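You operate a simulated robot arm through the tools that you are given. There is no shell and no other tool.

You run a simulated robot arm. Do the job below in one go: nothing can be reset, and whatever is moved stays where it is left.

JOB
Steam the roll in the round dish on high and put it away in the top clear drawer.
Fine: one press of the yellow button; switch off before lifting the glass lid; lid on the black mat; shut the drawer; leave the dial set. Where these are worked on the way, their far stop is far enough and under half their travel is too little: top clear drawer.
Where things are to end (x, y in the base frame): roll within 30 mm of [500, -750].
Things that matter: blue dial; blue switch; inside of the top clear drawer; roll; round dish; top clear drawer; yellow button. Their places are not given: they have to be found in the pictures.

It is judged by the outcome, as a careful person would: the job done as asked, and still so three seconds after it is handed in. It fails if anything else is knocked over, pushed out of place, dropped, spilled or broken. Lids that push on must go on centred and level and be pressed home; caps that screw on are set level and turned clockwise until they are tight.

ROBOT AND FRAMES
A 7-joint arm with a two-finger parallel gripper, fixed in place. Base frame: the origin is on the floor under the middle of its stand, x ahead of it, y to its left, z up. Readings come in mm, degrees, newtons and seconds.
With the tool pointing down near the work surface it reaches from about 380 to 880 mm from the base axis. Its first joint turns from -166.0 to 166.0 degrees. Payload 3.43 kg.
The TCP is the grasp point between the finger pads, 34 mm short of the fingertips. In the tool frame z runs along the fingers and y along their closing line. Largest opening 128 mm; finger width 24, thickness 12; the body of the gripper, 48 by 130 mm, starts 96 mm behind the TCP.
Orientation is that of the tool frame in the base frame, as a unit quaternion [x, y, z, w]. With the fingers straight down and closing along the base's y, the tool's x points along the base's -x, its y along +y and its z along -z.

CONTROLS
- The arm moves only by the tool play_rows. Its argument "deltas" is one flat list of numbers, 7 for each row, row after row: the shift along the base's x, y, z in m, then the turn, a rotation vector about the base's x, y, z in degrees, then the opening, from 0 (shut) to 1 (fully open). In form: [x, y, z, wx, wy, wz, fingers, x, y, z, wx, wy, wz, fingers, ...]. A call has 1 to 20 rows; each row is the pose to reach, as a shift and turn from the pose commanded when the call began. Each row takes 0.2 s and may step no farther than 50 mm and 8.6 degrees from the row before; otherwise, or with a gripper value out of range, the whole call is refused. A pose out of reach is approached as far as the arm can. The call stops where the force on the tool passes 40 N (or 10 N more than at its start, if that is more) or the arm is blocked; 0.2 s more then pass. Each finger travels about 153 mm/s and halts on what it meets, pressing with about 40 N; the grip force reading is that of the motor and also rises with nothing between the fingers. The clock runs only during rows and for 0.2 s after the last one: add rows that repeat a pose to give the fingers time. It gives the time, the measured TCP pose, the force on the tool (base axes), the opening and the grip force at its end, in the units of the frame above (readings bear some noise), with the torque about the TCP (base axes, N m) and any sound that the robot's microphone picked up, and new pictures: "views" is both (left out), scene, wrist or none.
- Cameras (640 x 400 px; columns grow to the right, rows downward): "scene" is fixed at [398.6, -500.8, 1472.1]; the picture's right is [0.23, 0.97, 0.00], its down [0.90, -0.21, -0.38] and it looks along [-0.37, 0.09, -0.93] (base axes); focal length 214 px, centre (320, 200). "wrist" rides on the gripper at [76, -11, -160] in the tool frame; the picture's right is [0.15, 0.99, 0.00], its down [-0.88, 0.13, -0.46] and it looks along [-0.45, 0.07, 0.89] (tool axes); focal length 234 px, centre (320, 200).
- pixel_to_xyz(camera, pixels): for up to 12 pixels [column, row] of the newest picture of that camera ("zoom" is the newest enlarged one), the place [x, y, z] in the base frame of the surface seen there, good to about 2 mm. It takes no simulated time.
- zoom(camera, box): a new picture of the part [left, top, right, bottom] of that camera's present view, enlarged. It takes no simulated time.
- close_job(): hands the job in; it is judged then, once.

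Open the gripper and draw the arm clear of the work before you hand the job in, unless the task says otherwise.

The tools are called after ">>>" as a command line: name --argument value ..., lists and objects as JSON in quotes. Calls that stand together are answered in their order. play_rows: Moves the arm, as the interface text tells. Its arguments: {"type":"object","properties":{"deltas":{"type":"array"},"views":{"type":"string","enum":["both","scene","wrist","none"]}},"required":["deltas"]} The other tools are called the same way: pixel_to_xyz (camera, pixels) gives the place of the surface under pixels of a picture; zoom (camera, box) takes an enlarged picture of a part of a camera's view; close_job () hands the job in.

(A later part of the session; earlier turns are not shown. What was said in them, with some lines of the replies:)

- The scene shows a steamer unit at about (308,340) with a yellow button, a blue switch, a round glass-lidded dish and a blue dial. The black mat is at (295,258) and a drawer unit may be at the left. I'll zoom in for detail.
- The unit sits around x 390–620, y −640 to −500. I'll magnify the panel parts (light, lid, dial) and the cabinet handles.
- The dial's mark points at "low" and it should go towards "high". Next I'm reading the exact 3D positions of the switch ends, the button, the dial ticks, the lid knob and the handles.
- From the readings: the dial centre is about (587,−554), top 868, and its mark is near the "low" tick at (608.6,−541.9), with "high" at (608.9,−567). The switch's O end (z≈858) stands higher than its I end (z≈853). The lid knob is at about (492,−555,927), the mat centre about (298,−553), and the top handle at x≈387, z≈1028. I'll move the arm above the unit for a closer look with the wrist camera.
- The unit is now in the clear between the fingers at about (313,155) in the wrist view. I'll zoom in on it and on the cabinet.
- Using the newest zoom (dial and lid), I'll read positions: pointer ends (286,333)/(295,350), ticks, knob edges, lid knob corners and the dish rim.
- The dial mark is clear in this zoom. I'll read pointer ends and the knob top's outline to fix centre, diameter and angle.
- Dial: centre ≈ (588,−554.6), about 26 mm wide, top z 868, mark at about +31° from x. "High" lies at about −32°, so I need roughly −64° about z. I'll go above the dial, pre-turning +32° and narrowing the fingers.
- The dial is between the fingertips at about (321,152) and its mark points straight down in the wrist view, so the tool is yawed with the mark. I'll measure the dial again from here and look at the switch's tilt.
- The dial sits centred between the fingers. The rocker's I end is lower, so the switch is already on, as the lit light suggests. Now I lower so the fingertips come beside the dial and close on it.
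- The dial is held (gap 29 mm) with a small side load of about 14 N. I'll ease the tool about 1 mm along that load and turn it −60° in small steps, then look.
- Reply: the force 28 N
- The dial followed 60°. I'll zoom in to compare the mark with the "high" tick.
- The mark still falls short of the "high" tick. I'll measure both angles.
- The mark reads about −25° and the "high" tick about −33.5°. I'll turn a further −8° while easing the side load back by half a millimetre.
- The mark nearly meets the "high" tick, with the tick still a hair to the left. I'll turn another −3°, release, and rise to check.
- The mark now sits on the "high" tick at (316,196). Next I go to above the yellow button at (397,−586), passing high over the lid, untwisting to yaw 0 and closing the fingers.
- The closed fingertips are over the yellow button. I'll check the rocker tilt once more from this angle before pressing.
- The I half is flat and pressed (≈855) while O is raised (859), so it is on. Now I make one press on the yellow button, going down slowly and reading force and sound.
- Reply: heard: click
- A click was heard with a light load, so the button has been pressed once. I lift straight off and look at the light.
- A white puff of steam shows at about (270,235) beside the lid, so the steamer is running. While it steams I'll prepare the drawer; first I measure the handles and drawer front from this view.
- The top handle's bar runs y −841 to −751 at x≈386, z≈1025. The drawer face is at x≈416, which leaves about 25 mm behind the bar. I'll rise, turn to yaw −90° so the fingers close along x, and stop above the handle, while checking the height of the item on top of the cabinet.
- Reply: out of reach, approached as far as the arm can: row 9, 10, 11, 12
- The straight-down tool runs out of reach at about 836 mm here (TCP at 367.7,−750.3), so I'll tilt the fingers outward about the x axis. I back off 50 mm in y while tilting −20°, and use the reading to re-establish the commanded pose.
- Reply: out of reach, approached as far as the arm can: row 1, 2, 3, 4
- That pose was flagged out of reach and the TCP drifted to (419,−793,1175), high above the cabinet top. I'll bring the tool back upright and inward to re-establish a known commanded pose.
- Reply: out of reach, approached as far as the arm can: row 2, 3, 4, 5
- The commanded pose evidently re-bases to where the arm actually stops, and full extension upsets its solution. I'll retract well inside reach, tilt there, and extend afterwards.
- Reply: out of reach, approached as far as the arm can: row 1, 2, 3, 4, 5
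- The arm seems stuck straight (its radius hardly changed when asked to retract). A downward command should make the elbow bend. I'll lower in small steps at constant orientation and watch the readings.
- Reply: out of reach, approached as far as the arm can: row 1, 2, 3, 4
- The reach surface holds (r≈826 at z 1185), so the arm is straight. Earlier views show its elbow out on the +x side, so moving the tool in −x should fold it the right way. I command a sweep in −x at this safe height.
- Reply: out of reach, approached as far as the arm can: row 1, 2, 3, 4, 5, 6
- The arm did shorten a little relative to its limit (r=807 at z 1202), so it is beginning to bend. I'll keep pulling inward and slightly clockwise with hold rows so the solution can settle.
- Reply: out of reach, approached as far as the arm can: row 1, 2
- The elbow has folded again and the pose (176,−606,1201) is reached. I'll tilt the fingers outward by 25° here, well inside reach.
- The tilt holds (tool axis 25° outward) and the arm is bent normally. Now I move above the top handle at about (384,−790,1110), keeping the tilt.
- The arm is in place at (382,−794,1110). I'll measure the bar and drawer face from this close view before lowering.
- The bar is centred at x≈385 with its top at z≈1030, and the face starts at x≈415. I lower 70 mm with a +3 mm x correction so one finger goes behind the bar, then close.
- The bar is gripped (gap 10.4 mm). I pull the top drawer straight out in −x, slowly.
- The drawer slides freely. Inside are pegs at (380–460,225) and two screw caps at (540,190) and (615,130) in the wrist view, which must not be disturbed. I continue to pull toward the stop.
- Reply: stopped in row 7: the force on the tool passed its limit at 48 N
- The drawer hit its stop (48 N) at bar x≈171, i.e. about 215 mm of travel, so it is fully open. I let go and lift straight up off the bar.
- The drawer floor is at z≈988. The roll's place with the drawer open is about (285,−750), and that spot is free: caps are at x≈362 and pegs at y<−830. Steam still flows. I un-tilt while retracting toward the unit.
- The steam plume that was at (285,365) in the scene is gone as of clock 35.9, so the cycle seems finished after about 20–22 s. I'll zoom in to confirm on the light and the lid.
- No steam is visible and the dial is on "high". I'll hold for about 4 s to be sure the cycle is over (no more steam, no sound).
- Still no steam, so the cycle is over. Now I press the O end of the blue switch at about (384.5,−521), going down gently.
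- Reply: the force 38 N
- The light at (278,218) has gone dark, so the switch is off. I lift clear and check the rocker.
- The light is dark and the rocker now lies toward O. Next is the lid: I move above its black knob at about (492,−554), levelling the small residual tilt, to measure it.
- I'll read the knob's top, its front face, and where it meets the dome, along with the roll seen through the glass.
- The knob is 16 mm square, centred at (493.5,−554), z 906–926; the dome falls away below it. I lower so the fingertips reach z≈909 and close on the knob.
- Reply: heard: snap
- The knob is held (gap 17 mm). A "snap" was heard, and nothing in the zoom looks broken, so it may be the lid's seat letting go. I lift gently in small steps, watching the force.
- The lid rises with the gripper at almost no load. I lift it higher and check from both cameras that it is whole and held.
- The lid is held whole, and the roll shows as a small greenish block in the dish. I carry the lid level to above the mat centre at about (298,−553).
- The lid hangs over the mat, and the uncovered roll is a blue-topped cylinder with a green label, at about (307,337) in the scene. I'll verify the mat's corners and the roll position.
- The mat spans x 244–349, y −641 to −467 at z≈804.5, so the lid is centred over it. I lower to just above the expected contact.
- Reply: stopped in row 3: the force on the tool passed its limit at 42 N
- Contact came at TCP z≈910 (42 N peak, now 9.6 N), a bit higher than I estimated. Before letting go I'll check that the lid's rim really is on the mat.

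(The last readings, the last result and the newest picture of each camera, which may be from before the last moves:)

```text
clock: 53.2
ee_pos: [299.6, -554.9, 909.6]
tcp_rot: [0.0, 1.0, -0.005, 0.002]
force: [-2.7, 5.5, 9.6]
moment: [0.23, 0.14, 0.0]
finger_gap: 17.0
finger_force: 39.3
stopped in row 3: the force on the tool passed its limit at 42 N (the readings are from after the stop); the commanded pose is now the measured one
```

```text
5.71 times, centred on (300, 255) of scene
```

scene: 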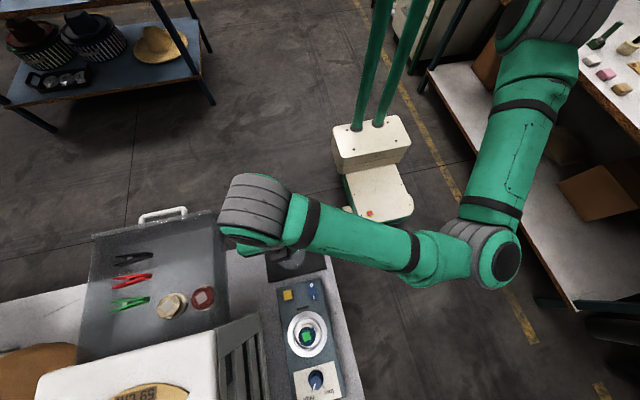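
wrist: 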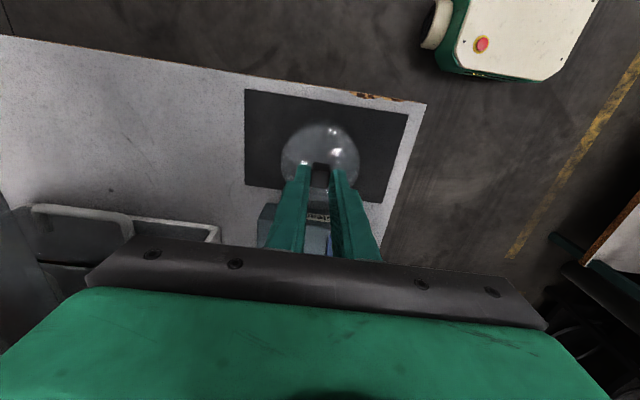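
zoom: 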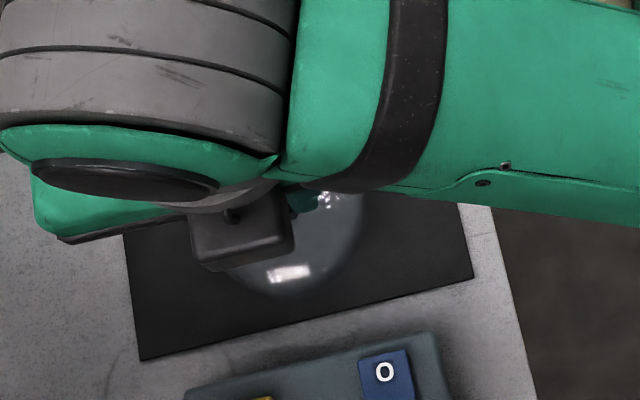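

The knob top reads z≈880, 75.6 mm above the mat. That equals its original height above the dish flange (926.5−851), so the lid stands flat on the mat. I release and rise.

>>> play_rows --deltas '[0, 0, 0, 0, 0, 0, 0.15, 0, 0, 0, 0, 0, 0, 0.22, 0, 0, 0, 0, 0, 0, 0.35, 0, 0, 0.02, 0, 0, 0, 0.35, 0, 0, 0.06, 0, 0, 0, 0.35, 0, 0, 0.1, 0, 0, 0, 0.35, 0, 0, 0.14, 0, 0, 0, 0.35]' --views "both"

>>> zoom --camera "wrist" --box '[220, 80, 420, 240]'

>>> zoom --camera "scene" --box '[260, 290, 360, 370]'

```text
clock: 54.8
ee_pos: [297.5, -556.2, 1047.9]
tcp_rot: [0.001, 1.0, -0.004, 0.0]
force: [-0.1, 0.3, -0.4]
moment: [-0.02, 0.02, -0.01]
finger_gap: 44.6
finger_force: 0.1
```

scene: 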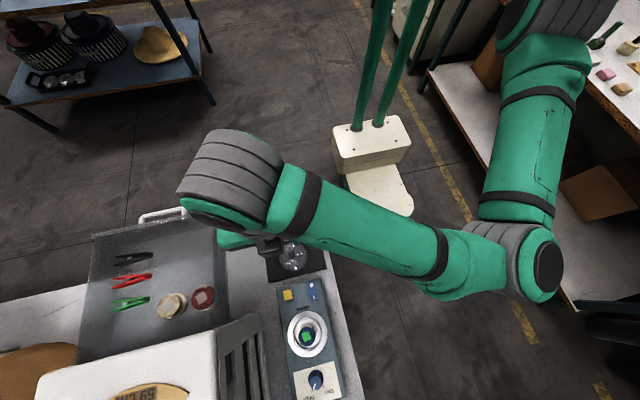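
wrist: 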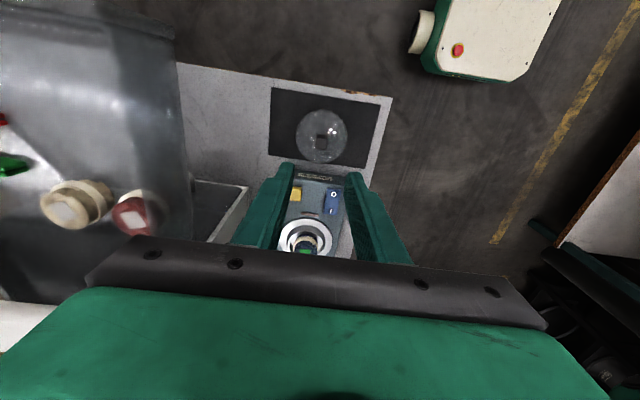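

```text
2.50 times, centred on (320, 160) of wrist
```

zoom: 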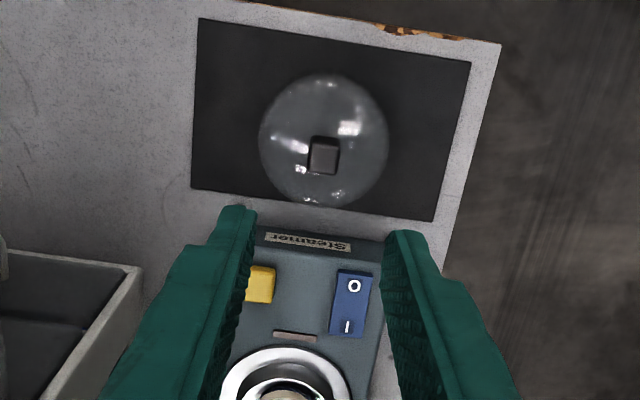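

```text
5.00 times, centred on (310, 330) of scene
```

zoom: 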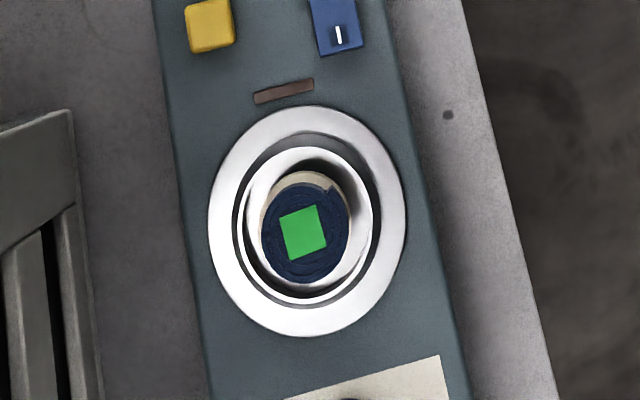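

The lid stands whole within the mat. Now I measure the roll's top outline and the dish rim around it in this zoom.

>>> pixel_to_xyz --camera "zoom" --pixels '[[303, 232], [265, 237], [345, 222], [303, 192], [303, 280], [300, 180], [325, 184], [252, 215], [368, 205], [303, 294], [303, 150], [275, 262]]'

```text
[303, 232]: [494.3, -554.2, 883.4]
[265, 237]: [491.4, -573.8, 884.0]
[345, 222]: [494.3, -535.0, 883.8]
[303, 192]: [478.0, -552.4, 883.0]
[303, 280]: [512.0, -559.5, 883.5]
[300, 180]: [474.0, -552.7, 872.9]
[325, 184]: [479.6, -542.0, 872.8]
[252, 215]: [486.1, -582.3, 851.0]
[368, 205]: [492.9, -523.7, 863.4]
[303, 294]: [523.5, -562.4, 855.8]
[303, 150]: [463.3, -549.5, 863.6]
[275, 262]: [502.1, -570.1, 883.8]
```

The roll is about 40 mm across, centred at (494,−554.4), top z 883.7, standing 20 mm above the dish rim (863.6). I move above it with fingers opened to 64 mm.

>>> play_rows --deltas '[0.04, 0, 0, 0.1, 0, 0, 0.5, 0.08, 0, 0, 0.2, 0, 0, 0.5, 0.12, 0.001, 0, 0.3, 0, 0, 0.5, 0.16, 0.0015, 0, 0.4, 0, 0, 0.5, 0.1965, 0.0018, -0.03, 0.4, 0, 0, 0.5, 0.1965, 0.0018, -0.075, 0.4, 0, 0, 0.5, 0.1965, 0.0018, -0.075, 0.4, 0, 0, 0.5]' --views "wrist"

>>> zoom --camera "wrist" --box '[250, 80, 400, 220]'

```text
clock: 56.4
ee_pos: [495.6, -550.8, 979.2]
tcp_rot: [0.0, 1.0, 0.0, 0.001]
force: [0.1, 0.5, -0.4]
moment: [0.01, 0.06, 0.01]
finger_gap: 64.0
finger_force: 0.0
```

wrist: 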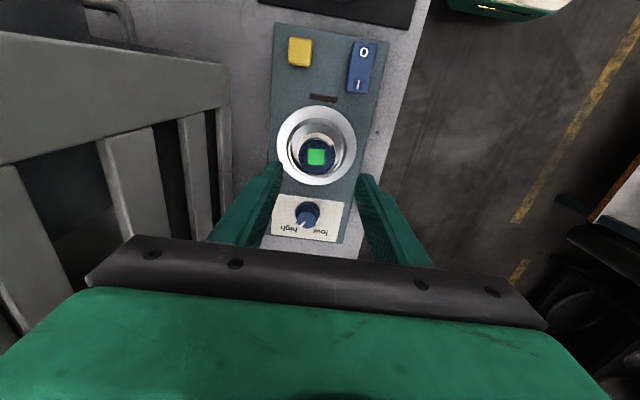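

```text
2.86 times, centred on (325, 150) of wrist
```

zoom: 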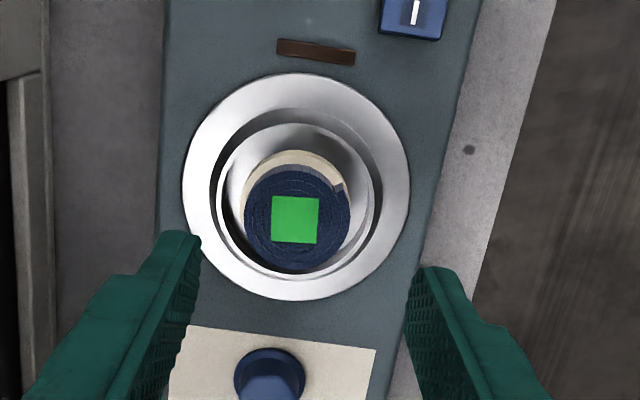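

From this view I'll check the roll's centre against the tool.

>>> pixel_to_xyz --camera "zoom" --pixels '[[297, 220], [248, 215], [348, 212], [300, 172], [297, 270], [295, 155], [230, 200], [368, 210]]'

```text
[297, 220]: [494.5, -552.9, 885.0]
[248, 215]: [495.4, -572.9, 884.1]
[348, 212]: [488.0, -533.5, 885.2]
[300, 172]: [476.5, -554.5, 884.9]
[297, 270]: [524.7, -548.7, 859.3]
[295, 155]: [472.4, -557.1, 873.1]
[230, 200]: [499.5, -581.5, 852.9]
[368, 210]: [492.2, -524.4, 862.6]
```

The roll lies about 2.7 mm toward −y and 1.5 mm toward −x of the tool axis. I correct that, lower to put the fingertips just above the dish rim, and close.

>>> play_rows --deltas '[-0.0015, -0.0028, -0.03, 0, 0, 0, 0.5, -0.0015, -0.0028, -0.06, 0, 0, 0, 0.5, -0.0015, -0.0028, -0.075, 0, 0, 0, 0.5, -0.0015, -0.0028, -0.075, 0, 0, 0, 0.5, -0.0015, -0.0028, -0.075, 0, 0, 0, 0.36, -0.0015, -0.0028, -0.075, 0, 0, 0, 0.25, -0.0015, -0.0028, -0.075, 0, 0, 0, 0.2, -0.0015, -0.0028, -0.075, 0, 0, 0, 0.2]' --views "wrist"

>>> zoom --camera "wrist" --box '[250, 60, 400, 220]'

```text
clock: 58.2
ee_pos: [493.4, -555.0, 900.3]
tcp_rot: [0.001, 1.0, 0.0, 0.001]
force: [0.9, 0.6, 0.0]
moment: [0.01, -0.01, -0.06]
finger_gap: 41.7
finger_force: 40.2
```

wrist: 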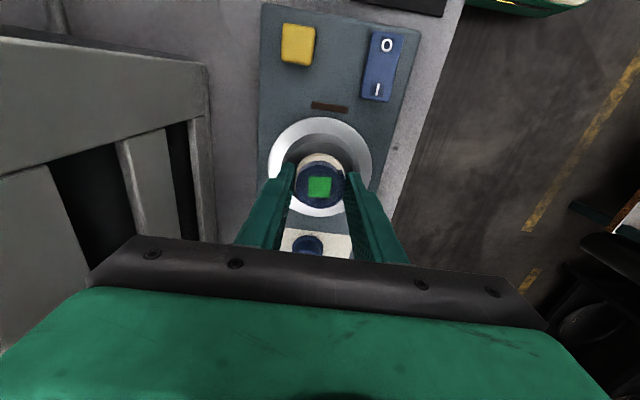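

```text
2.50 times, centred on (325, 140) of wrist
```

zoom: 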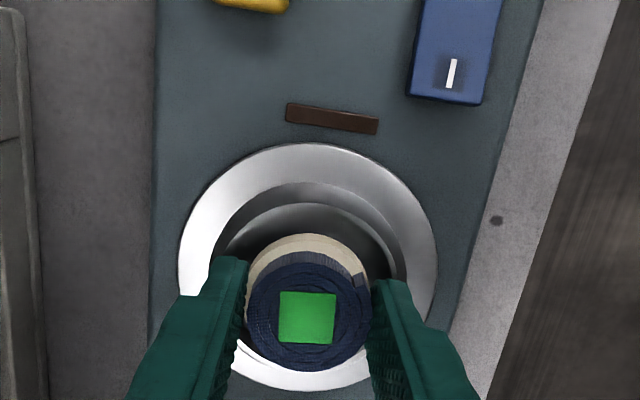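

The roll is gripped (gap 41.7 mm). I lift it slowly and check that only the roll comes up.

>>> play_rows --deltas '[0, 0, 0.005, 0, 0, 0, 0.2, 0, 0, 0.012, 0, 0, 0, 0.2, 0, 0, 0.025, 0, 0, 0, 0.2, 0, 0, 0.045, 0, 0, 0, 0.2, 0, 0, 0.07, 0, 0, 0, 0.2, 0, 0, 0.1, 0, 0, 0, 0.2, 0, 0, 0.1, 0, 0, 0, 0.2]' --views "both"

>>> zoom --camera "wrist" --box '[250, 60, 400, 220]'

```text
clock: 59.8
ee_pos: [496.3, -555.6, 1001.2]
tcp_rot: [0.0, 1.0, -0.001, 0.001]
force: [1.1, -0.4, -1.5]
moment: [-0.02, 0.0, 0.03]
finger_gap: 42.0
finger_force: 40.6
```

scene: 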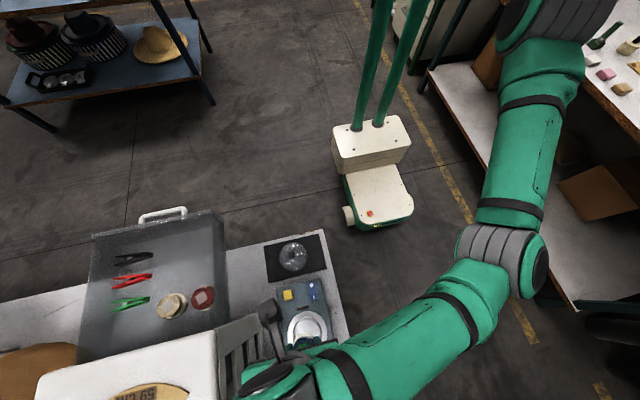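
wrist: 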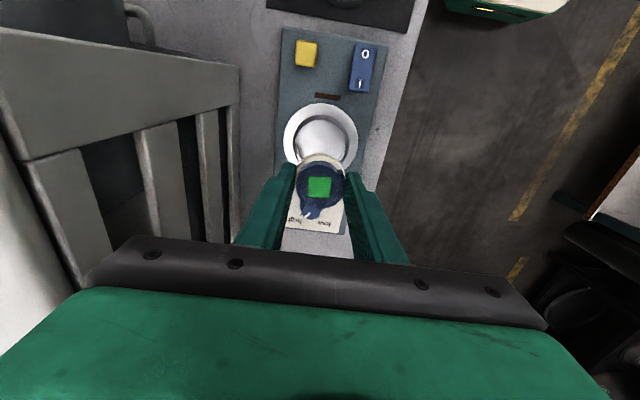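

```text
2.50 times, centred on (325, 140) of wrist
```

zoom: 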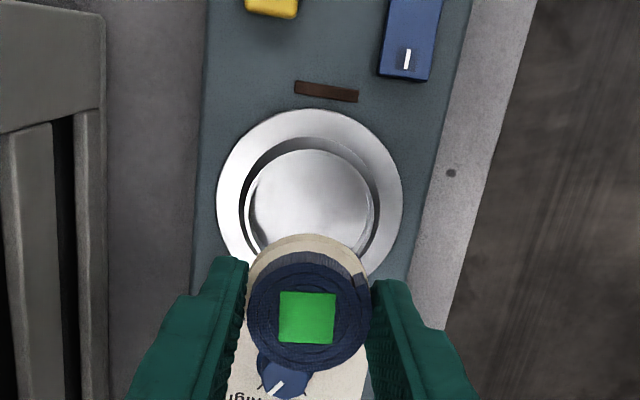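

The empty dish stays in place and the roll hangs level in the fingers. I carry it over the unit's front, then across to above the free spot of the open drawer at (285,−750), keeping its underside above the drawer walls (z≈1052).

>>> play_rows --deltas '[-0.03, 0, 0.04, 0, 0, 0, 0.2, -0.065, -0.005, 0.075, 0, 0, 0, 0.2, -0.1, -0.01, 0.105, 0, 0, 0, 0.2, -0.14, -0.02, 0.112, 0, 0, 0, 0.2, -0.175, -0.04, 0.112, 0, 0, 0, 0.2, -0.205, -0.07, 0.112, 0, 0, 0, 0.2, -0.209, -0.11, 0.112, 0, 0, 0, 0.2, -0.209, -0.15, 0.112, 0, 0, 0, 0.2, -0.209, -0.18, 0.112, 0, 0, 0, 0.2, -0.209, -0.196, 0.112, 0, 0, 0, 0.2, -0.209, -0.196, 0.112, 0, 0, 0, 0.2]' --views "both"

>>> zoom --camera "wrist" --box '[200, 60, 460, 240]'

```text
clock: 62.2
ee_pos: [285.1, -753.2, 1111.5]
tcp_rot: [0.0, 1.0, 0.0, 0.002]
force: [-0.1, 0.9, -0.2]
moment: [0.01, -0.01, -0.03]
finger_gap: 42.0
finger_force: 39.7
```

scene: 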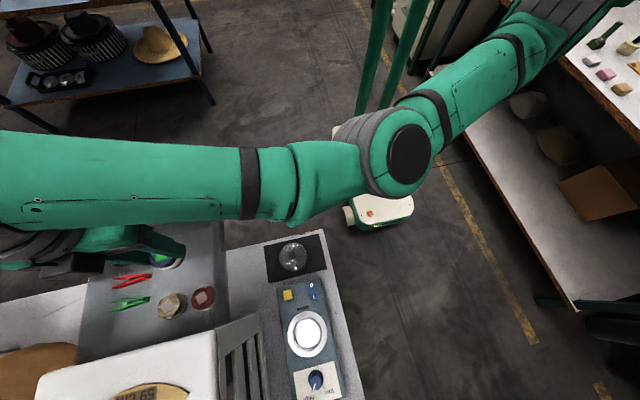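
wrist: 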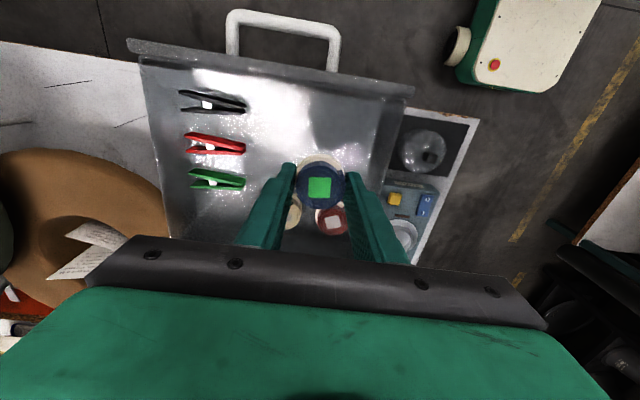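

```text
2.22 times, centred on (330, 150) of wrist
```

zoom: 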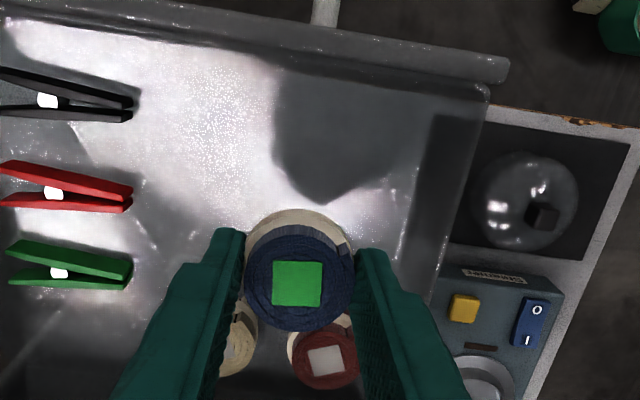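

The roll is over the drawer at (285,−753). I'll re-measure the open handle bar, the floor and the neighbours to fix the exact drop point.

>>> pixel_to_xyz --camera "wrist" --pixels '[[270, 14], [290, 18], [315, 25], [330, 32], [320, 115], [345, 140], [280, 130], [378, 125], [290, 218], [333, 222], [245, 145], [370, 90]]'

>>> pixel_to_xyz --camera "scene" --pixels '[[171, 304], [203, 297], [180, 285], [200, 275], [215, 250], [160, 300]]'

```text
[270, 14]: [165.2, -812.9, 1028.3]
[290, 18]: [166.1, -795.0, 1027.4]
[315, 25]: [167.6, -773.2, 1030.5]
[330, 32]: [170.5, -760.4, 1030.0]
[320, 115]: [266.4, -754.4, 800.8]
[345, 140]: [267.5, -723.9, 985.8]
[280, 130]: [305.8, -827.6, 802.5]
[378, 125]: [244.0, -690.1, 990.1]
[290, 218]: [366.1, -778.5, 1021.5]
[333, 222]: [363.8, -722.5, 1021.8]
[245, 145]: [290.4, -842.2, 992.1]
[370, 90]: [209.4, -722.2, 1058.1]
```

```text
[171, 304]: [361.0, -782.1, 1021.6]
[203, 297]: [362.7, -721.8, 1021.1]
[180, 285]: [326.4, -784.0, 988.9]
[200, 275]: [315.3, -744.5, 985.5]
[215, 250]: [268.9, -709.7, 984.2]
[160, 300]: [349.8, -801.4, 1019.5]
```

The drawer travelled about 216 mm, so the drop point is (284,−750) and the floor is z≈987. I check the dish floor for the roll's height, then lower to just above contact.

>>> pixel_to_xyz --camera "scene" --pixels '[[307, 335], [305, 338], [310, 332]]'

>>> play_rows --deltas '[-0.001, 0.003, -0.02, 0, 0, 0, 0.2, -0.001, 0.003, -0.045, 0, 0, 0, 0.2, -0.001, 0.003, -0.065, 0, 0, 0, 0.2, -0.001, 0.003, -0.068, 0, 0, 0, 0.2, -0.001, 0.003, -0.068, 0, 0, 0, 0.2]' --views "wrist"

>>> zoom --camera "wrist" --box '[200, 60, 460, 240]'

```text
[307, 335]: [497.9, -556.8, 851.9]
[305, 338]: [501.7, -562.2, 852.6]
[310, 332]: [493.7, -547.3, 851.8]
```

```text
clock: 63.4
ee_pos: [284.5, -748.1, 1044.1]
tcp_rot: [0.0, 1.0, 0.0, 0.002]
force: [0.1, 0.1, -1.1]
moment: [0.0, 0.01, 0.02]
finger_gap: 42.2
finger_force: 40.1
```

wrist: 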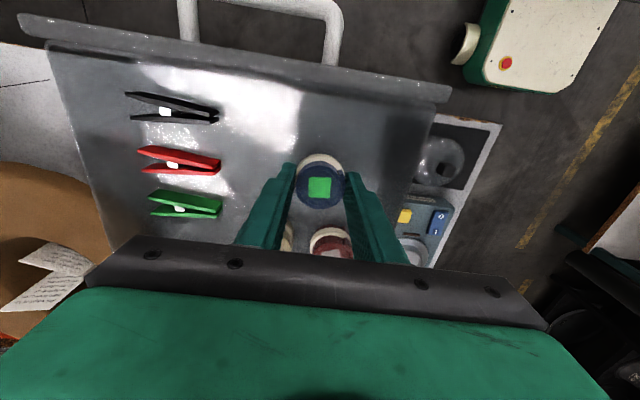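

```text
2.22 times, centred on (330, 150) of wrist
```

zoom: 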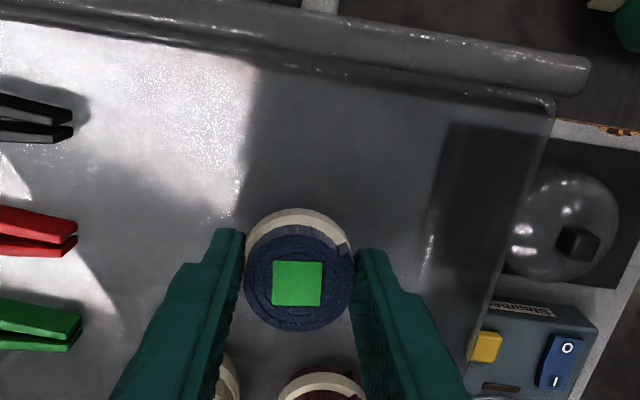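

The roll is 32 mm tall, so contact should come at TCP z≈1036. I lower the last millimetres slowly.

>>> play_rows --deltas '[0, -0.001, -0.003, 0, 0, 0, 0.2, 0, -0.001, -0.005, 0, 0, 0, 0.2, 0, -0.001, -0.006, 0, 0, 0, 0.2, 0, -0.001, -0.007, 0, 0, 0, 0.2, 0, -0.001, -0.007, 0, 0, 0, 0.2]' --views "none"

```text
clock: 64.6
ee_pos: [285.3, -748.9, 1037.3]
tcp_rot: [0.0, 1.0, -0.001, 0.002]
force: [-0.9, -0.6, 0.0]
moment: [-0.03, 0.0, -0.01]
finger_gap: 41.8
finger_force: 40.1
```

No contact load yet at z 1037. I go down another 2 mm in half-millimetre steps.

>>> play_rows --deltas '[0, 0, -0.0007, 0, 0, 0, 0.2, 0, 0, -0.0014, 0, 0, 0, 0.2, 0, 0, -0.002, 0, 0, 0, 0.2, 0, 0, -0.002, 0, 0, 0, 0.2]' --views "none"

```text
clock: 65.6
ee_pos: [285.1, -749.9, 1036.1]
tcp_rot: [-0.001, 1.0, -0.003, 0.002]
force: [2.0, 2.0, 27.9]
moment: [0.16, -0.1, -0.05]
finger_gap: 41.8
finger_force: 39.8
```

The roll touches the floor (28 N). I open the fingers gently and rise straight up.

>>> play_rows --deltas '[0, 0, 0.0007, 0, 0, 0, 0.2, 0, 0, 0.0007, 0, 0, 0, 0.36, 0, 0, 0.0007, 0, 0, 0, 0.42, 0, 0, 0.0007, 0, 0, 0, 0.46, 0, 0, 0.02, 0, 0, 0, 0.46, 0, 0, 0.05, 0, 0, 0, 0.46, 0, 0, 0.08, 0, 0, 0, 0.46, 0, 0, 0.08, 0, 0, 0, 0.46]' --views "wrist"

>>> zoom --camera "wrist" --box '[130, 0, 460, 240]'

```text
clock: 67.4
ee_pos: [285.7, -750.6, 1112.7]
tcp_rot: [0.0, 1.0, -0.001, 0.002]
force: [0.4, 0.1, -0.5]
moment: [0.0, 0.02, 0.01]
finger_gap: 58.9
finger_force: 0.1
```

wrist: 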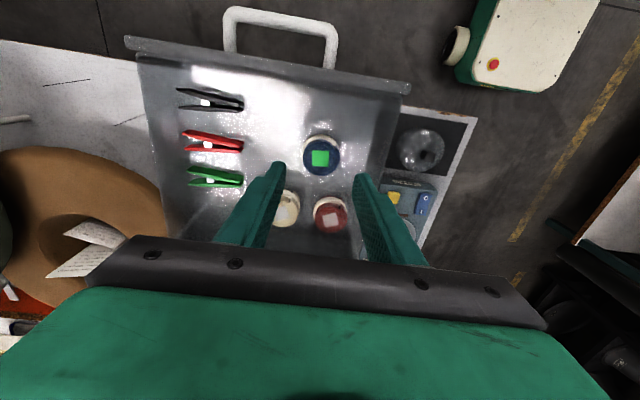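

```text
1.67 times, centred on (295, 120) of wrist
```

zoom: 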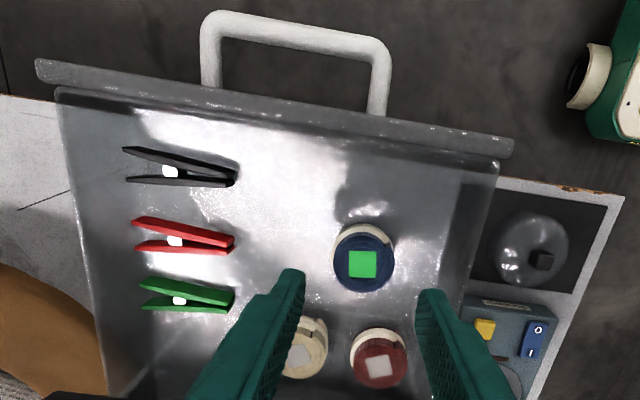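

The roll stands in the drawer at (320,157) in the wrist view, clear of its neighbours. I'll measure its centre.

>>> pixel_to_xyz --camera "wrist" --pixels '[[320, 158], [304, 157], [338, 155], [322, 143], [318, 173], [333, 218], [288, 211]]'

```text
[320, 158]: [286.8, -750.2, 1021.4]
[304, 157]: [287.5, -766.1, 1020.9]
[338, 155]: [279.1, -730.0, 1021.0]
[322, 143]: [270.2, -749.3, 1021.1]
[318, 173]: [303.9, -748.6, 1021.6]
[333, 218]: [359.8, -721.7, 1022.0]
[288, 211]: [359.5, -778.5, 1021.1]
```

The roll is centred at about (286.5,−749.5), which becomes about (502,−749.5) once the drawer is shut. I retract while turning back to yaw −90° to take the handle again.

>>> play_rows --deltas '[-0.008, 0.014, 0.015, 0, 0, -8.2, 0.3, -0.016, 0.028, 0.03, 0, 0, -16.4, 0.18, -0.024, 0.042, 0.045, 0, 0, -24.6, 0.18, -0.032, 0.056, 0.055, 0, 0, -32.8, 0.18, -0.04, 0.07, 0.06, 0, 0, -41, 0.18, -0.048, 0.084, 0.065, 0, 0, -49.2, 0.18, -0.056, 0.098, 0.07, 0, 0, -57.4, 0.18, -0.064, 0.112, 0.075, 0, 0, -65.6, 0.18, -0.072, 0.126, 0.077, 0, 0, -73.8, 0.18, -0.08, 0.14, 0.077, 0, 0, -82, 0.18, -0.088, 0.154, 0.077, 0, 0, -90, 0.18, -0.088, 0.154, 0.077, 0, 0, -90, 0.18]' --views "scene"

```text
clock: 70.0
ee_pos: [196.0, -595.9, 1190.7]
tcp_rot: [0.707, 0.707, -0.002, 0.0]
force: [0.8, 0.5, 0.0]
moment: [0.0, -0.02, 0.0]
finger_gap: 23.0
finger_force: 0.0
```

scene: 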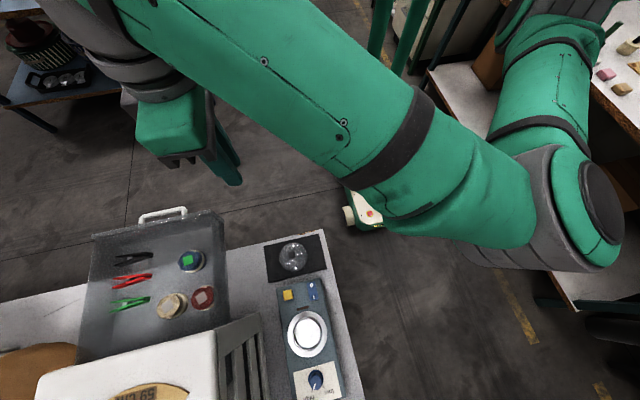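

The arm is in a comfortable pose. I now tilt the fingers outward 25° and move above the open drawer's handle at about (170,−790).

>>> play_rows --deltas '[-0.005, -0.035, 0, -6.25, 0, 0, 0.18, -0.01, -0.07, -0.01, -12.5, 0, 0, 0.18, -0.015, -0.105, -0.02, -18.75, 0, 0, 0.18, -0.02, -0.14, -0.04, -25, 0, 0, 0.18, -0.025, -0.17, -0.06, -25, 0, 0, 0.18, -0.027, -0.194, -0.083, -25, 0, 0, 0.18, -0.027, -0.194, -0.083, -25, 0, 0, 0.18]' --views "both"

>>> zoom --camera "wrist" --box '[240, 80, 420, 260]'

```text
clock: 71.6
ee_pos: [171.2, -791.6, 1108.1]
tcp_rot: [0.691, 0.689, -0.155, 0.154]
force: [-0.3, 0.8, -0.6]
moment: [-0.01, -0.01, 0.0]
finger_gap: 23.2
finger_force: 0.1
```

scene: 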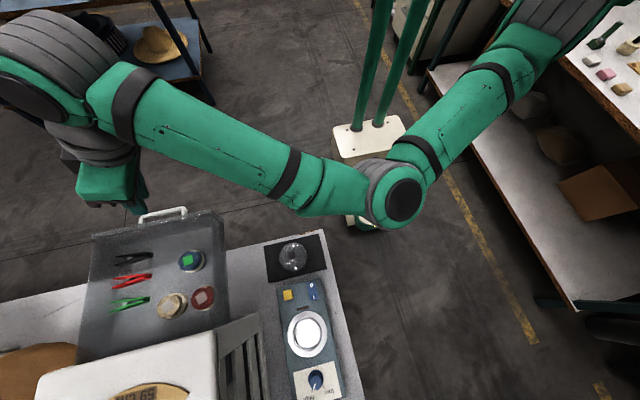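
wrist: 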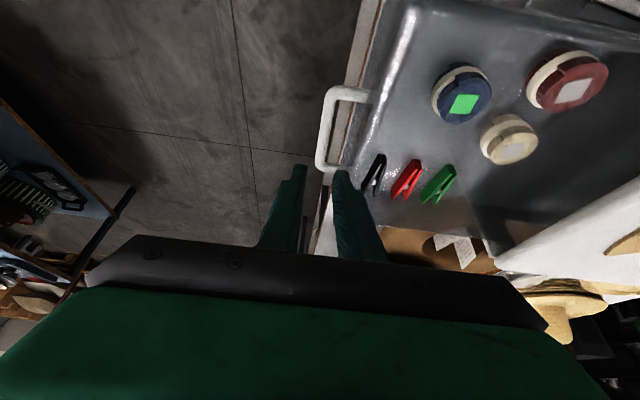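

```text
2.22 times, centred on (330, 170) of wrist
```

zoom: 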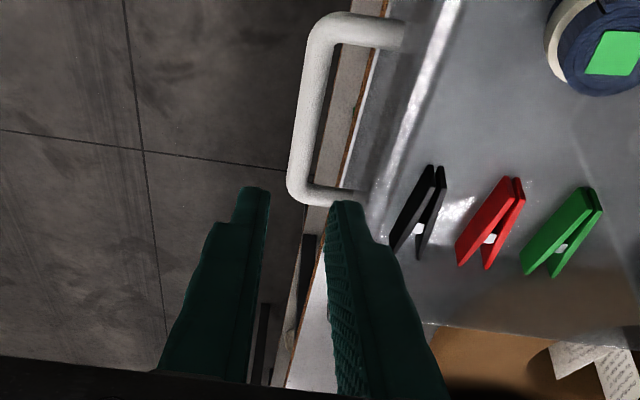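

I'll confirm the bar's x here before lowering.

>>> pixel_to_xyz --camera "zoom" --pixels '[[313, 60], [305, 110], [298, 160], [318, 80], [312, 120], [395, 30], [385, 90], [370, 130], [345, 190]]'

```text
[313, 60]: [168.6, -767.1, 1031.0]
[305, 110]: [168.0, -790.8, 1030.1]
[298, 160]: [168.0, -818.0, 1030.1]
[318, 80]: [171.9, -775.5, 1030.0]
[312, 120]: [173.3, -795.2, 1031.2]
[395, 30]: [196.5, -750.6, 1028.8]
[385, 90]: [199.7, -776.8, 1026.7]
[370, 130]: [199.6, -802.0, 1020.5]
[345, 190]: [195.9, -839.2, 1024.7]
```

The bar is at x≈170.5 and the tool is over it. I lower about 68 mm so the fingers straddle the bar, then close.

>>> play_rows --deltas '[0, 0, -0.025, 0, 0, 0, 0.18, 0, 0, -0.05, 0, 0, 0, 0.18, 0, 0, -0.067, 0, 0, 0, 0.18, 0, 0, -0.067, 0, 0, 0, 0.18, 0, 0, -0.067, 0, 0, 0, 0.02, 0, 0, -0.067, 0, 0, 0, 0.02, 0, 0, -0.067, 0, 0, 0, 0.02]' --views "wrist"

```text
clock: 73.2
ee_pos: [170.6, -789.8, 1040.6]
tcp_rot: [0.688, 0.693, -0.153, 0.153]
force: [23.4, -4.7, -2.4]
moment: [-0.7, -0.4, 0.92]
finger_gap: 10.5
finger_force: 44.6
```

wrist: 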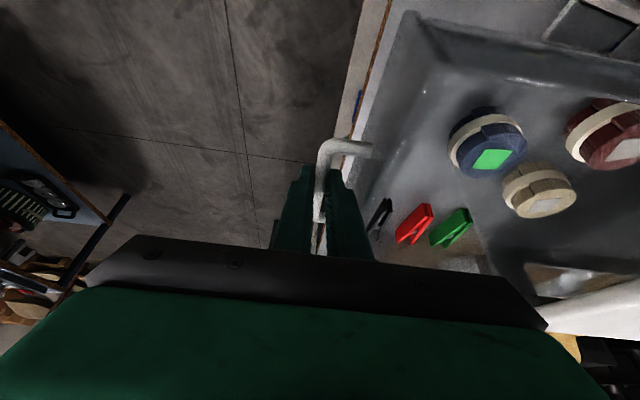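

The handle is held again. I push the drawer in smoothly, with a gentle start and slowdown so nothing inside slides.

>>> play_rows --deltas '[0.003, 0, 0, 0, 0, 0, 0.02, 0.008, 0, 0, 0, 0, 0, 0.02, 0.015, 0, 0, 0, 0, 0, 0.02, 0.024, 0, 0, 0, 0, 0, 0.02, 0.034, 0, 0, 0, 0, 0, 0.02, 0.044, 0, 0, 0, 0, 0, 0.02, 0.054, 0, 0, 0, 0, 0, 0.02, 0.064, 0, 0, 0, 0, 0, 0.02, 0.074, 0, 0, 0, 0, 0, 0.02, 0.084, 0, 0, 0, 0, 0, 0.02, 0.094, 0, 0, 0, 0, 0, 0.02, 0.104, 0, 0, 0, 0, 0, 0.02, 0.114, 0, 0, 0, 0, 0, 0.02, 0.124, 0, 0, 0, 0, 0, 0.02, 0.133, 0, 0, 0, 0, 0, 0.02, 0.141, 0, 0, 0, 0, 0, 0.02, 0.148, 0, 0, 0, 0, 0, 0.02, 0.154, 0, 0, 0, 0, 0, 0.02, 0.158, 0, 0, 0, 0, 0, 0.02, 0.16, 0, 0, 0, 0, 0, 0.02]' --views "both"

```text
clock: 77.4
ee_pos: [331.2, -790.3, 1041.3]
tcp_rot: [0.69, 0.69, -0.155, 0.154]
force: [-0.2, 12.6, -7.7]
moment: [0.67, 0.05, 0.93]
finger_gap: 10.3
finger_force: 44.3
```

scene: 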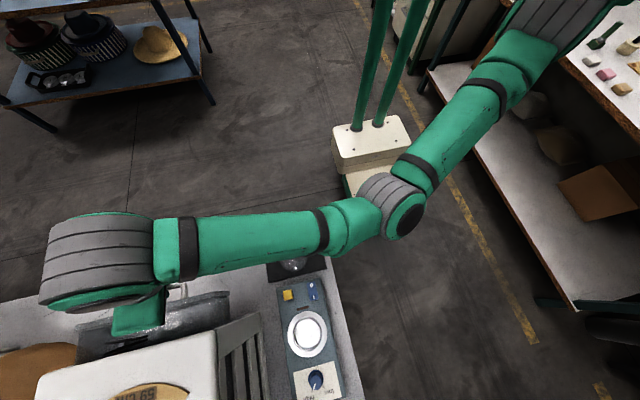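
wrist: 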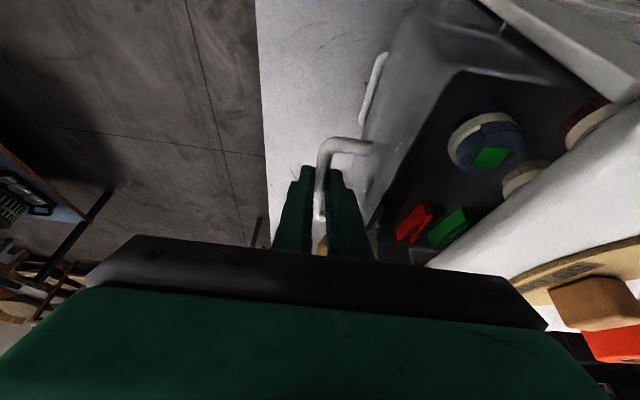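

The roll keeps its place beside its neighbours. About 55 mm remain, so I push on, slowing to a creep until the stop.

>>> play_rows --deltas '[0.003, 0, 0, 0, 0, 0, 0.02, 0.008, 0, 0, 0, 0, 0, 0.02, 0.015, 0, 0, 0, 0, 0, 0.02, 0.022, 0, 0, 0, 0, 0, 0.02, 0.029, 0, 0, 0, 0, 0, 0.02, 0.036, 0, 0, 0, 0, 0, 0.02, 0.042, 0, 0, 0, 0, 0, 0.02, 0.047, 0, 0, 0, 0, 0, 0.02, 0.05, 0, 0, 0, 0, 0, 0.02, 0.052, 0, 0, 0, 0, 0, 0.02, 0.0535, 0, 0, 0, 0, 0, 0.02, 0.0545, 0, 0, 0, 0, 0, 0.02, 0.0555, 0, 0, 0, 0, 0, 0.02, 0.0565, 0, 0, 0, 0, 0, 0.02, 0.0575, 0, 0, 0, 0, 0, 0.02]' --views "both"

```text
clock: 80.6
ee_pos: [386.5, -790.2, 1040.6]
tcp_rot: [0.69, 0.69, -0.155, 0.153]
force: [-5.7, 20.3, 6.7]
moment: [-0.23, 0.09, 1.03]
finger_gap: 10.4
finger_force: 44.2
```

scene: 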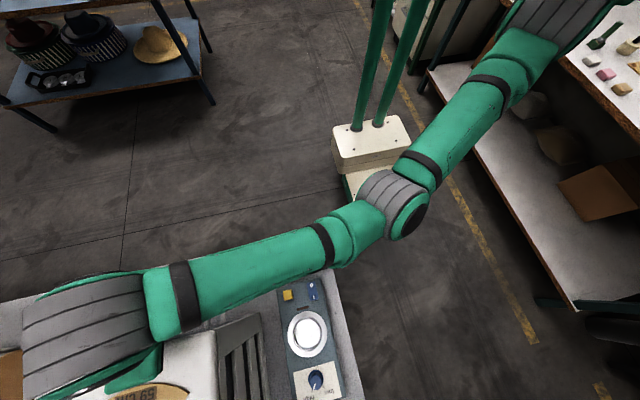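
wrist: 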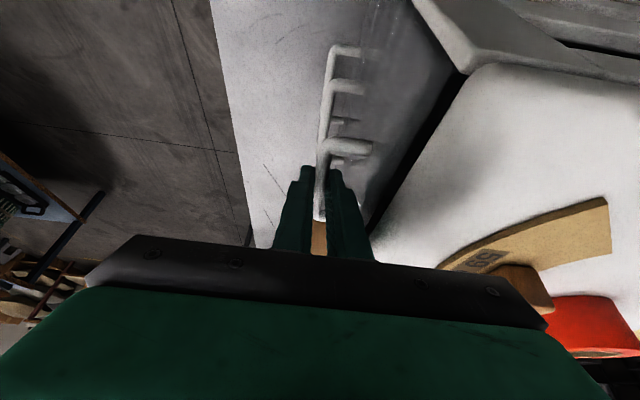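

The bar is back at x≈386.5, its original closed spot. I nudge a few more millimetres to make sure it is against the stop.

>>> play_rows --deltas '[0.001, 0, 0, 0, 0, 0, 0.02, 0.002, 0, 0, 0, 0, 0, 0.02, 0.003, 0, 0, 0, 0, 0, 0.02, 0.004, 0, 0, 0, 0, 0, 0.02]' --views "none"

```text
clock: 81.7
ee_pos: [386.9, -791.0, 1041.9]
tcp_rot: [0.692, 0.689, -0.155, 0.149]
force: [-12.7, 12.8, 7.5]
moment: [0.66, 0.27, 1.06]
finger_gap: 10.7
finger_force: 44.1
stopped in row 4: the force on the tool passed its limit at 42 N (the readings are from after the stop); the commanded pose is now the measured one
```

The push met the stop (42 N), so the drawer is shut. I open the fingers and lift straight off the handle.

>>> play_rows --deltas '[0, 0, 0, 0, 0, 0, 0.18, 0, 0, 0, 0, 0, 0, 0.18, 0, 0, 0.02, 0, 0, 0, 0.18, 0, 0, 0.05, 0, 0, 0, 0.18, 0, 0, 0.08, 0, 0, 0, 0.18, -0.015, 0.03, 0.1, 0, 0, 0, 0.18]' --views "both"

>>> zoom --camera "wrist" --box '[220, 0, 460, 240]'

```text
clock: 83.0
ee_pos: [373.9, -758.7, 1140.9]
tcp_rot: [0.692, 0.689, -0.155, 0.149]
force: [0.6, -0.4, -0.6]
moment: [0.03, -0.01, -0.01]
finger_gap: 22.9
finger_force: 0.1
```

scene: 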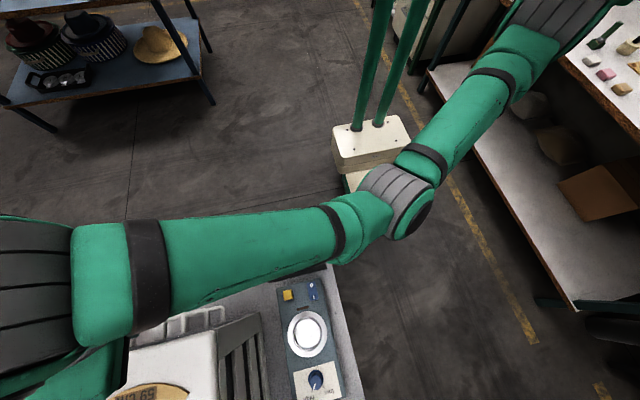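
wrist: 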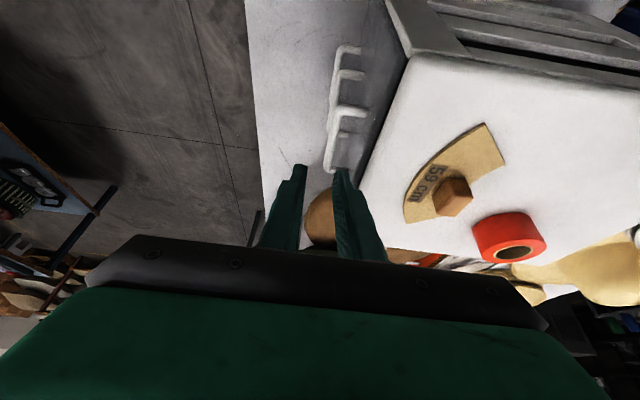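

```text
1.67 times, centred on (340, 120) of wrist
```

zoom: 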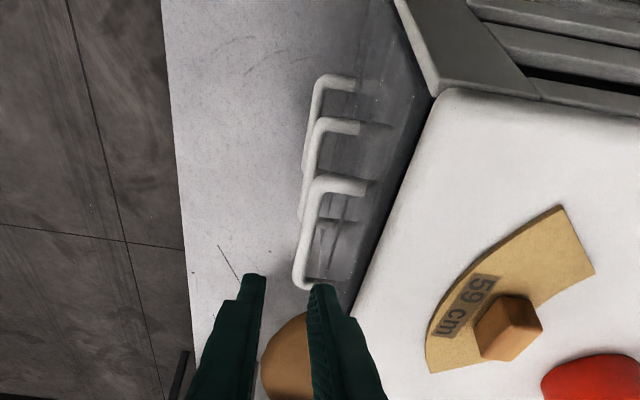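

The three handles line up again, so the drawer is shut. I un-tilt, open the gripper and draw the arm well clear of the work.

>>> play_rows --deltas '[-0.018, 0.036, 0.01, 4, 0, 0, 0.18, -0.036, 0.072, 0.02, 8, 0, 0, 0.18, -0.054, 0.108, 0.03, 12, 0, 0, 0.3, -0.072, 0.144, 0.04, 16, 0, 0, 0.5, -0.09, 0.18, 0.05, 20, 0, 0, 0.8, -0.108, 0.216, 0.055, 25, 0, 0, 1, -0.126, 0.252, 0.06, 25, 0, 0, 1, -0.14, 0.29, 0.06, 25, 0, 0, 1, -0.14, 0.33, 0.06, 25, 0, 0, 1, -0.14, 0.37, 0.06, 25, 0, 0, 1, -0.14, 0.37, 0.06, 25, 0, 0, 1]' --views "both"

>>> zoom --camera "scene" --box '[80, 210, 370, 400]'

```text
clock: 85.5
ee_pos: [229.4, -388.7, 1200.8]
tcp_rot: [0.707, 0.707, -0.003, -0.003]
force: [0.3, 0.4, -0.2]
moment: [-0.04, -0.01, -0.02]
finger_gap: 128.0
finger_force: 0.0
```

scene: 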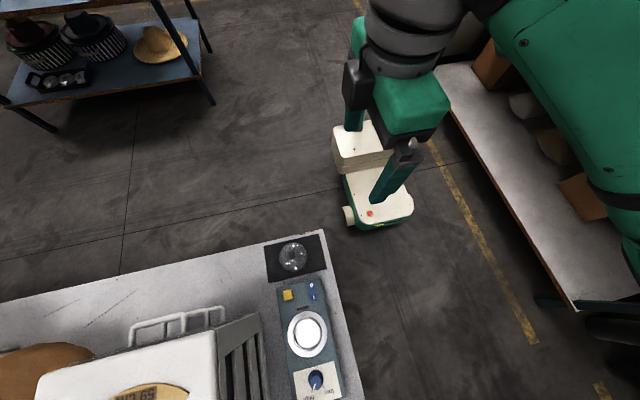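
wrist: 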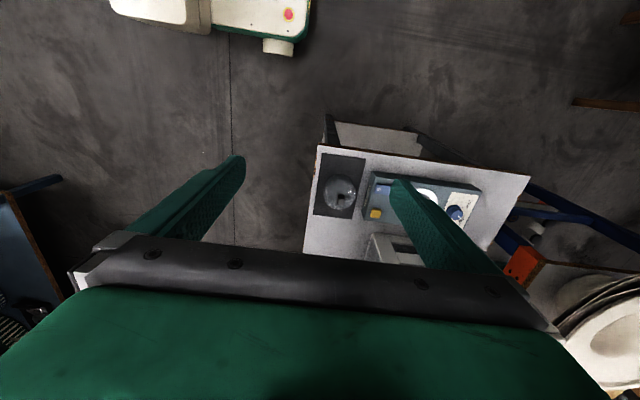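

```text
2.11 times, centred on (225, 305) of scene
```

zoom: 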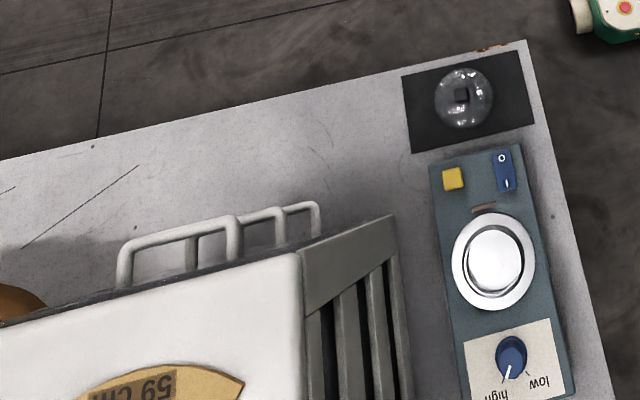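

Everything looks right: the lid is on the mat, the light is dark, the dial is on "high" and the drawer is shut. A last check on the handle position, the rocker and the lid before handing in.

>>> pixel_to_xyz --camera "scene" --pixels '[[150, 323], [165, 319.5], [180, 316.5], [311.25, 285.6], [313.75, 297.5], [294, 254], [308, 335]]'

>>> zoom --camera "scene" --box '[260, 225, 350, 315]'

>>> zoom --camera "scene" --box '[280, 350, 360, 400]'

```text
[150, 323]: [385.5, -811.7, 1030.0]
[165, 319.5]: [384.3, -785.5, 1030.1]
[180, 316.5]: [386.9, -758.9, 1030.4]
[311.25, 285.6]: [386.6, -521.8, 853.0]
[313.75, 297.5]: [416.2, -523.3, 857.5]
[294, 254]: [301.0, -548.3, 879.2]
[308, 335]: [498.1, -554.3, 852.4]
```

```text
4.44 times, centred on (305, 270) of scene
```

zoom: 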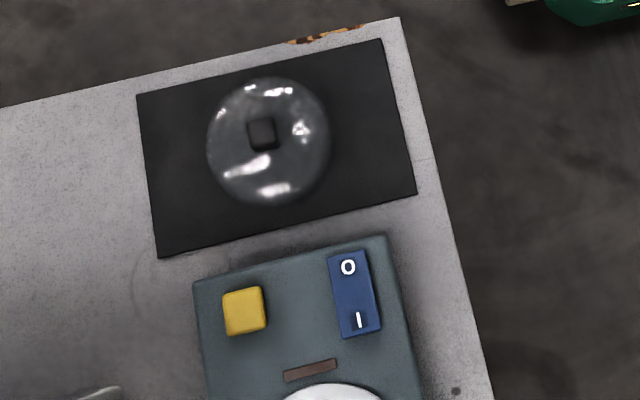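

```text
8.00 times, centred on (320, 375) of scene
```

zoom: 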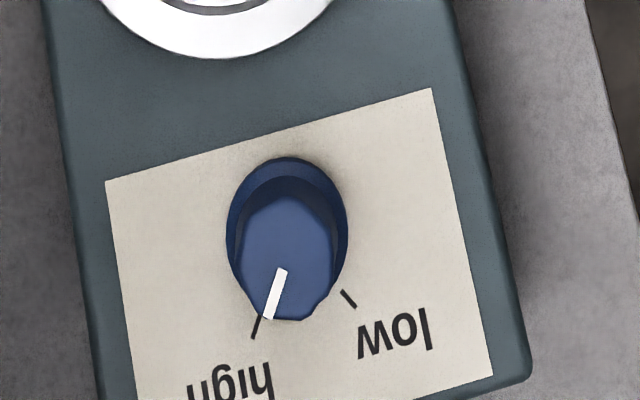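

The last checks agree: the handle is back at x≈385, the rocker's O end is down (853 against 857.5), and the dial mark is on "high". The lid stands on the mat and the arm is clear with the gripper open. I hand the job in.

>>> close_job

```text
The job is handed in.
```

The roll was steamed on high and is now in the top clear drawer, which is shut. No verdict came back when I handed the job in.

- **Steaming:** I turned the dial to "high" and pressed the yellow button once. The switch was already on. Steam ran for roughly 20 s; after it stopped I waited a few more seconds before switching off.
- **Lid:** I switched off before lifting it, and it stands on the black mat. I heard a "snap" as the fingers closed on its knob. The lid looks whole in every picture since, but I don't know what made the sound.
- **Roll:** I set it down standing in the open drawer. I last measured it there, which puts it at about [502, -750] with the drawer shut, inside the 30 mm limit. I could not measure it again after closing, but it had not moved in the pictures taken while I pushed the drawer in.
- **Drawer:** I pulled it out to its stop, about 215 mm. I then pushed it back until it met the closed stop, with the handle where it started. The pegs and the other two rolls inside were not touched.
- **Left as asked:** The dial is still on "high" and the switch is off. The gripper is open and the arm is clear of the work.

On the way to the drawer the arm ran out of reach and briefly locked straight above the cabinet, but it touched nothing.
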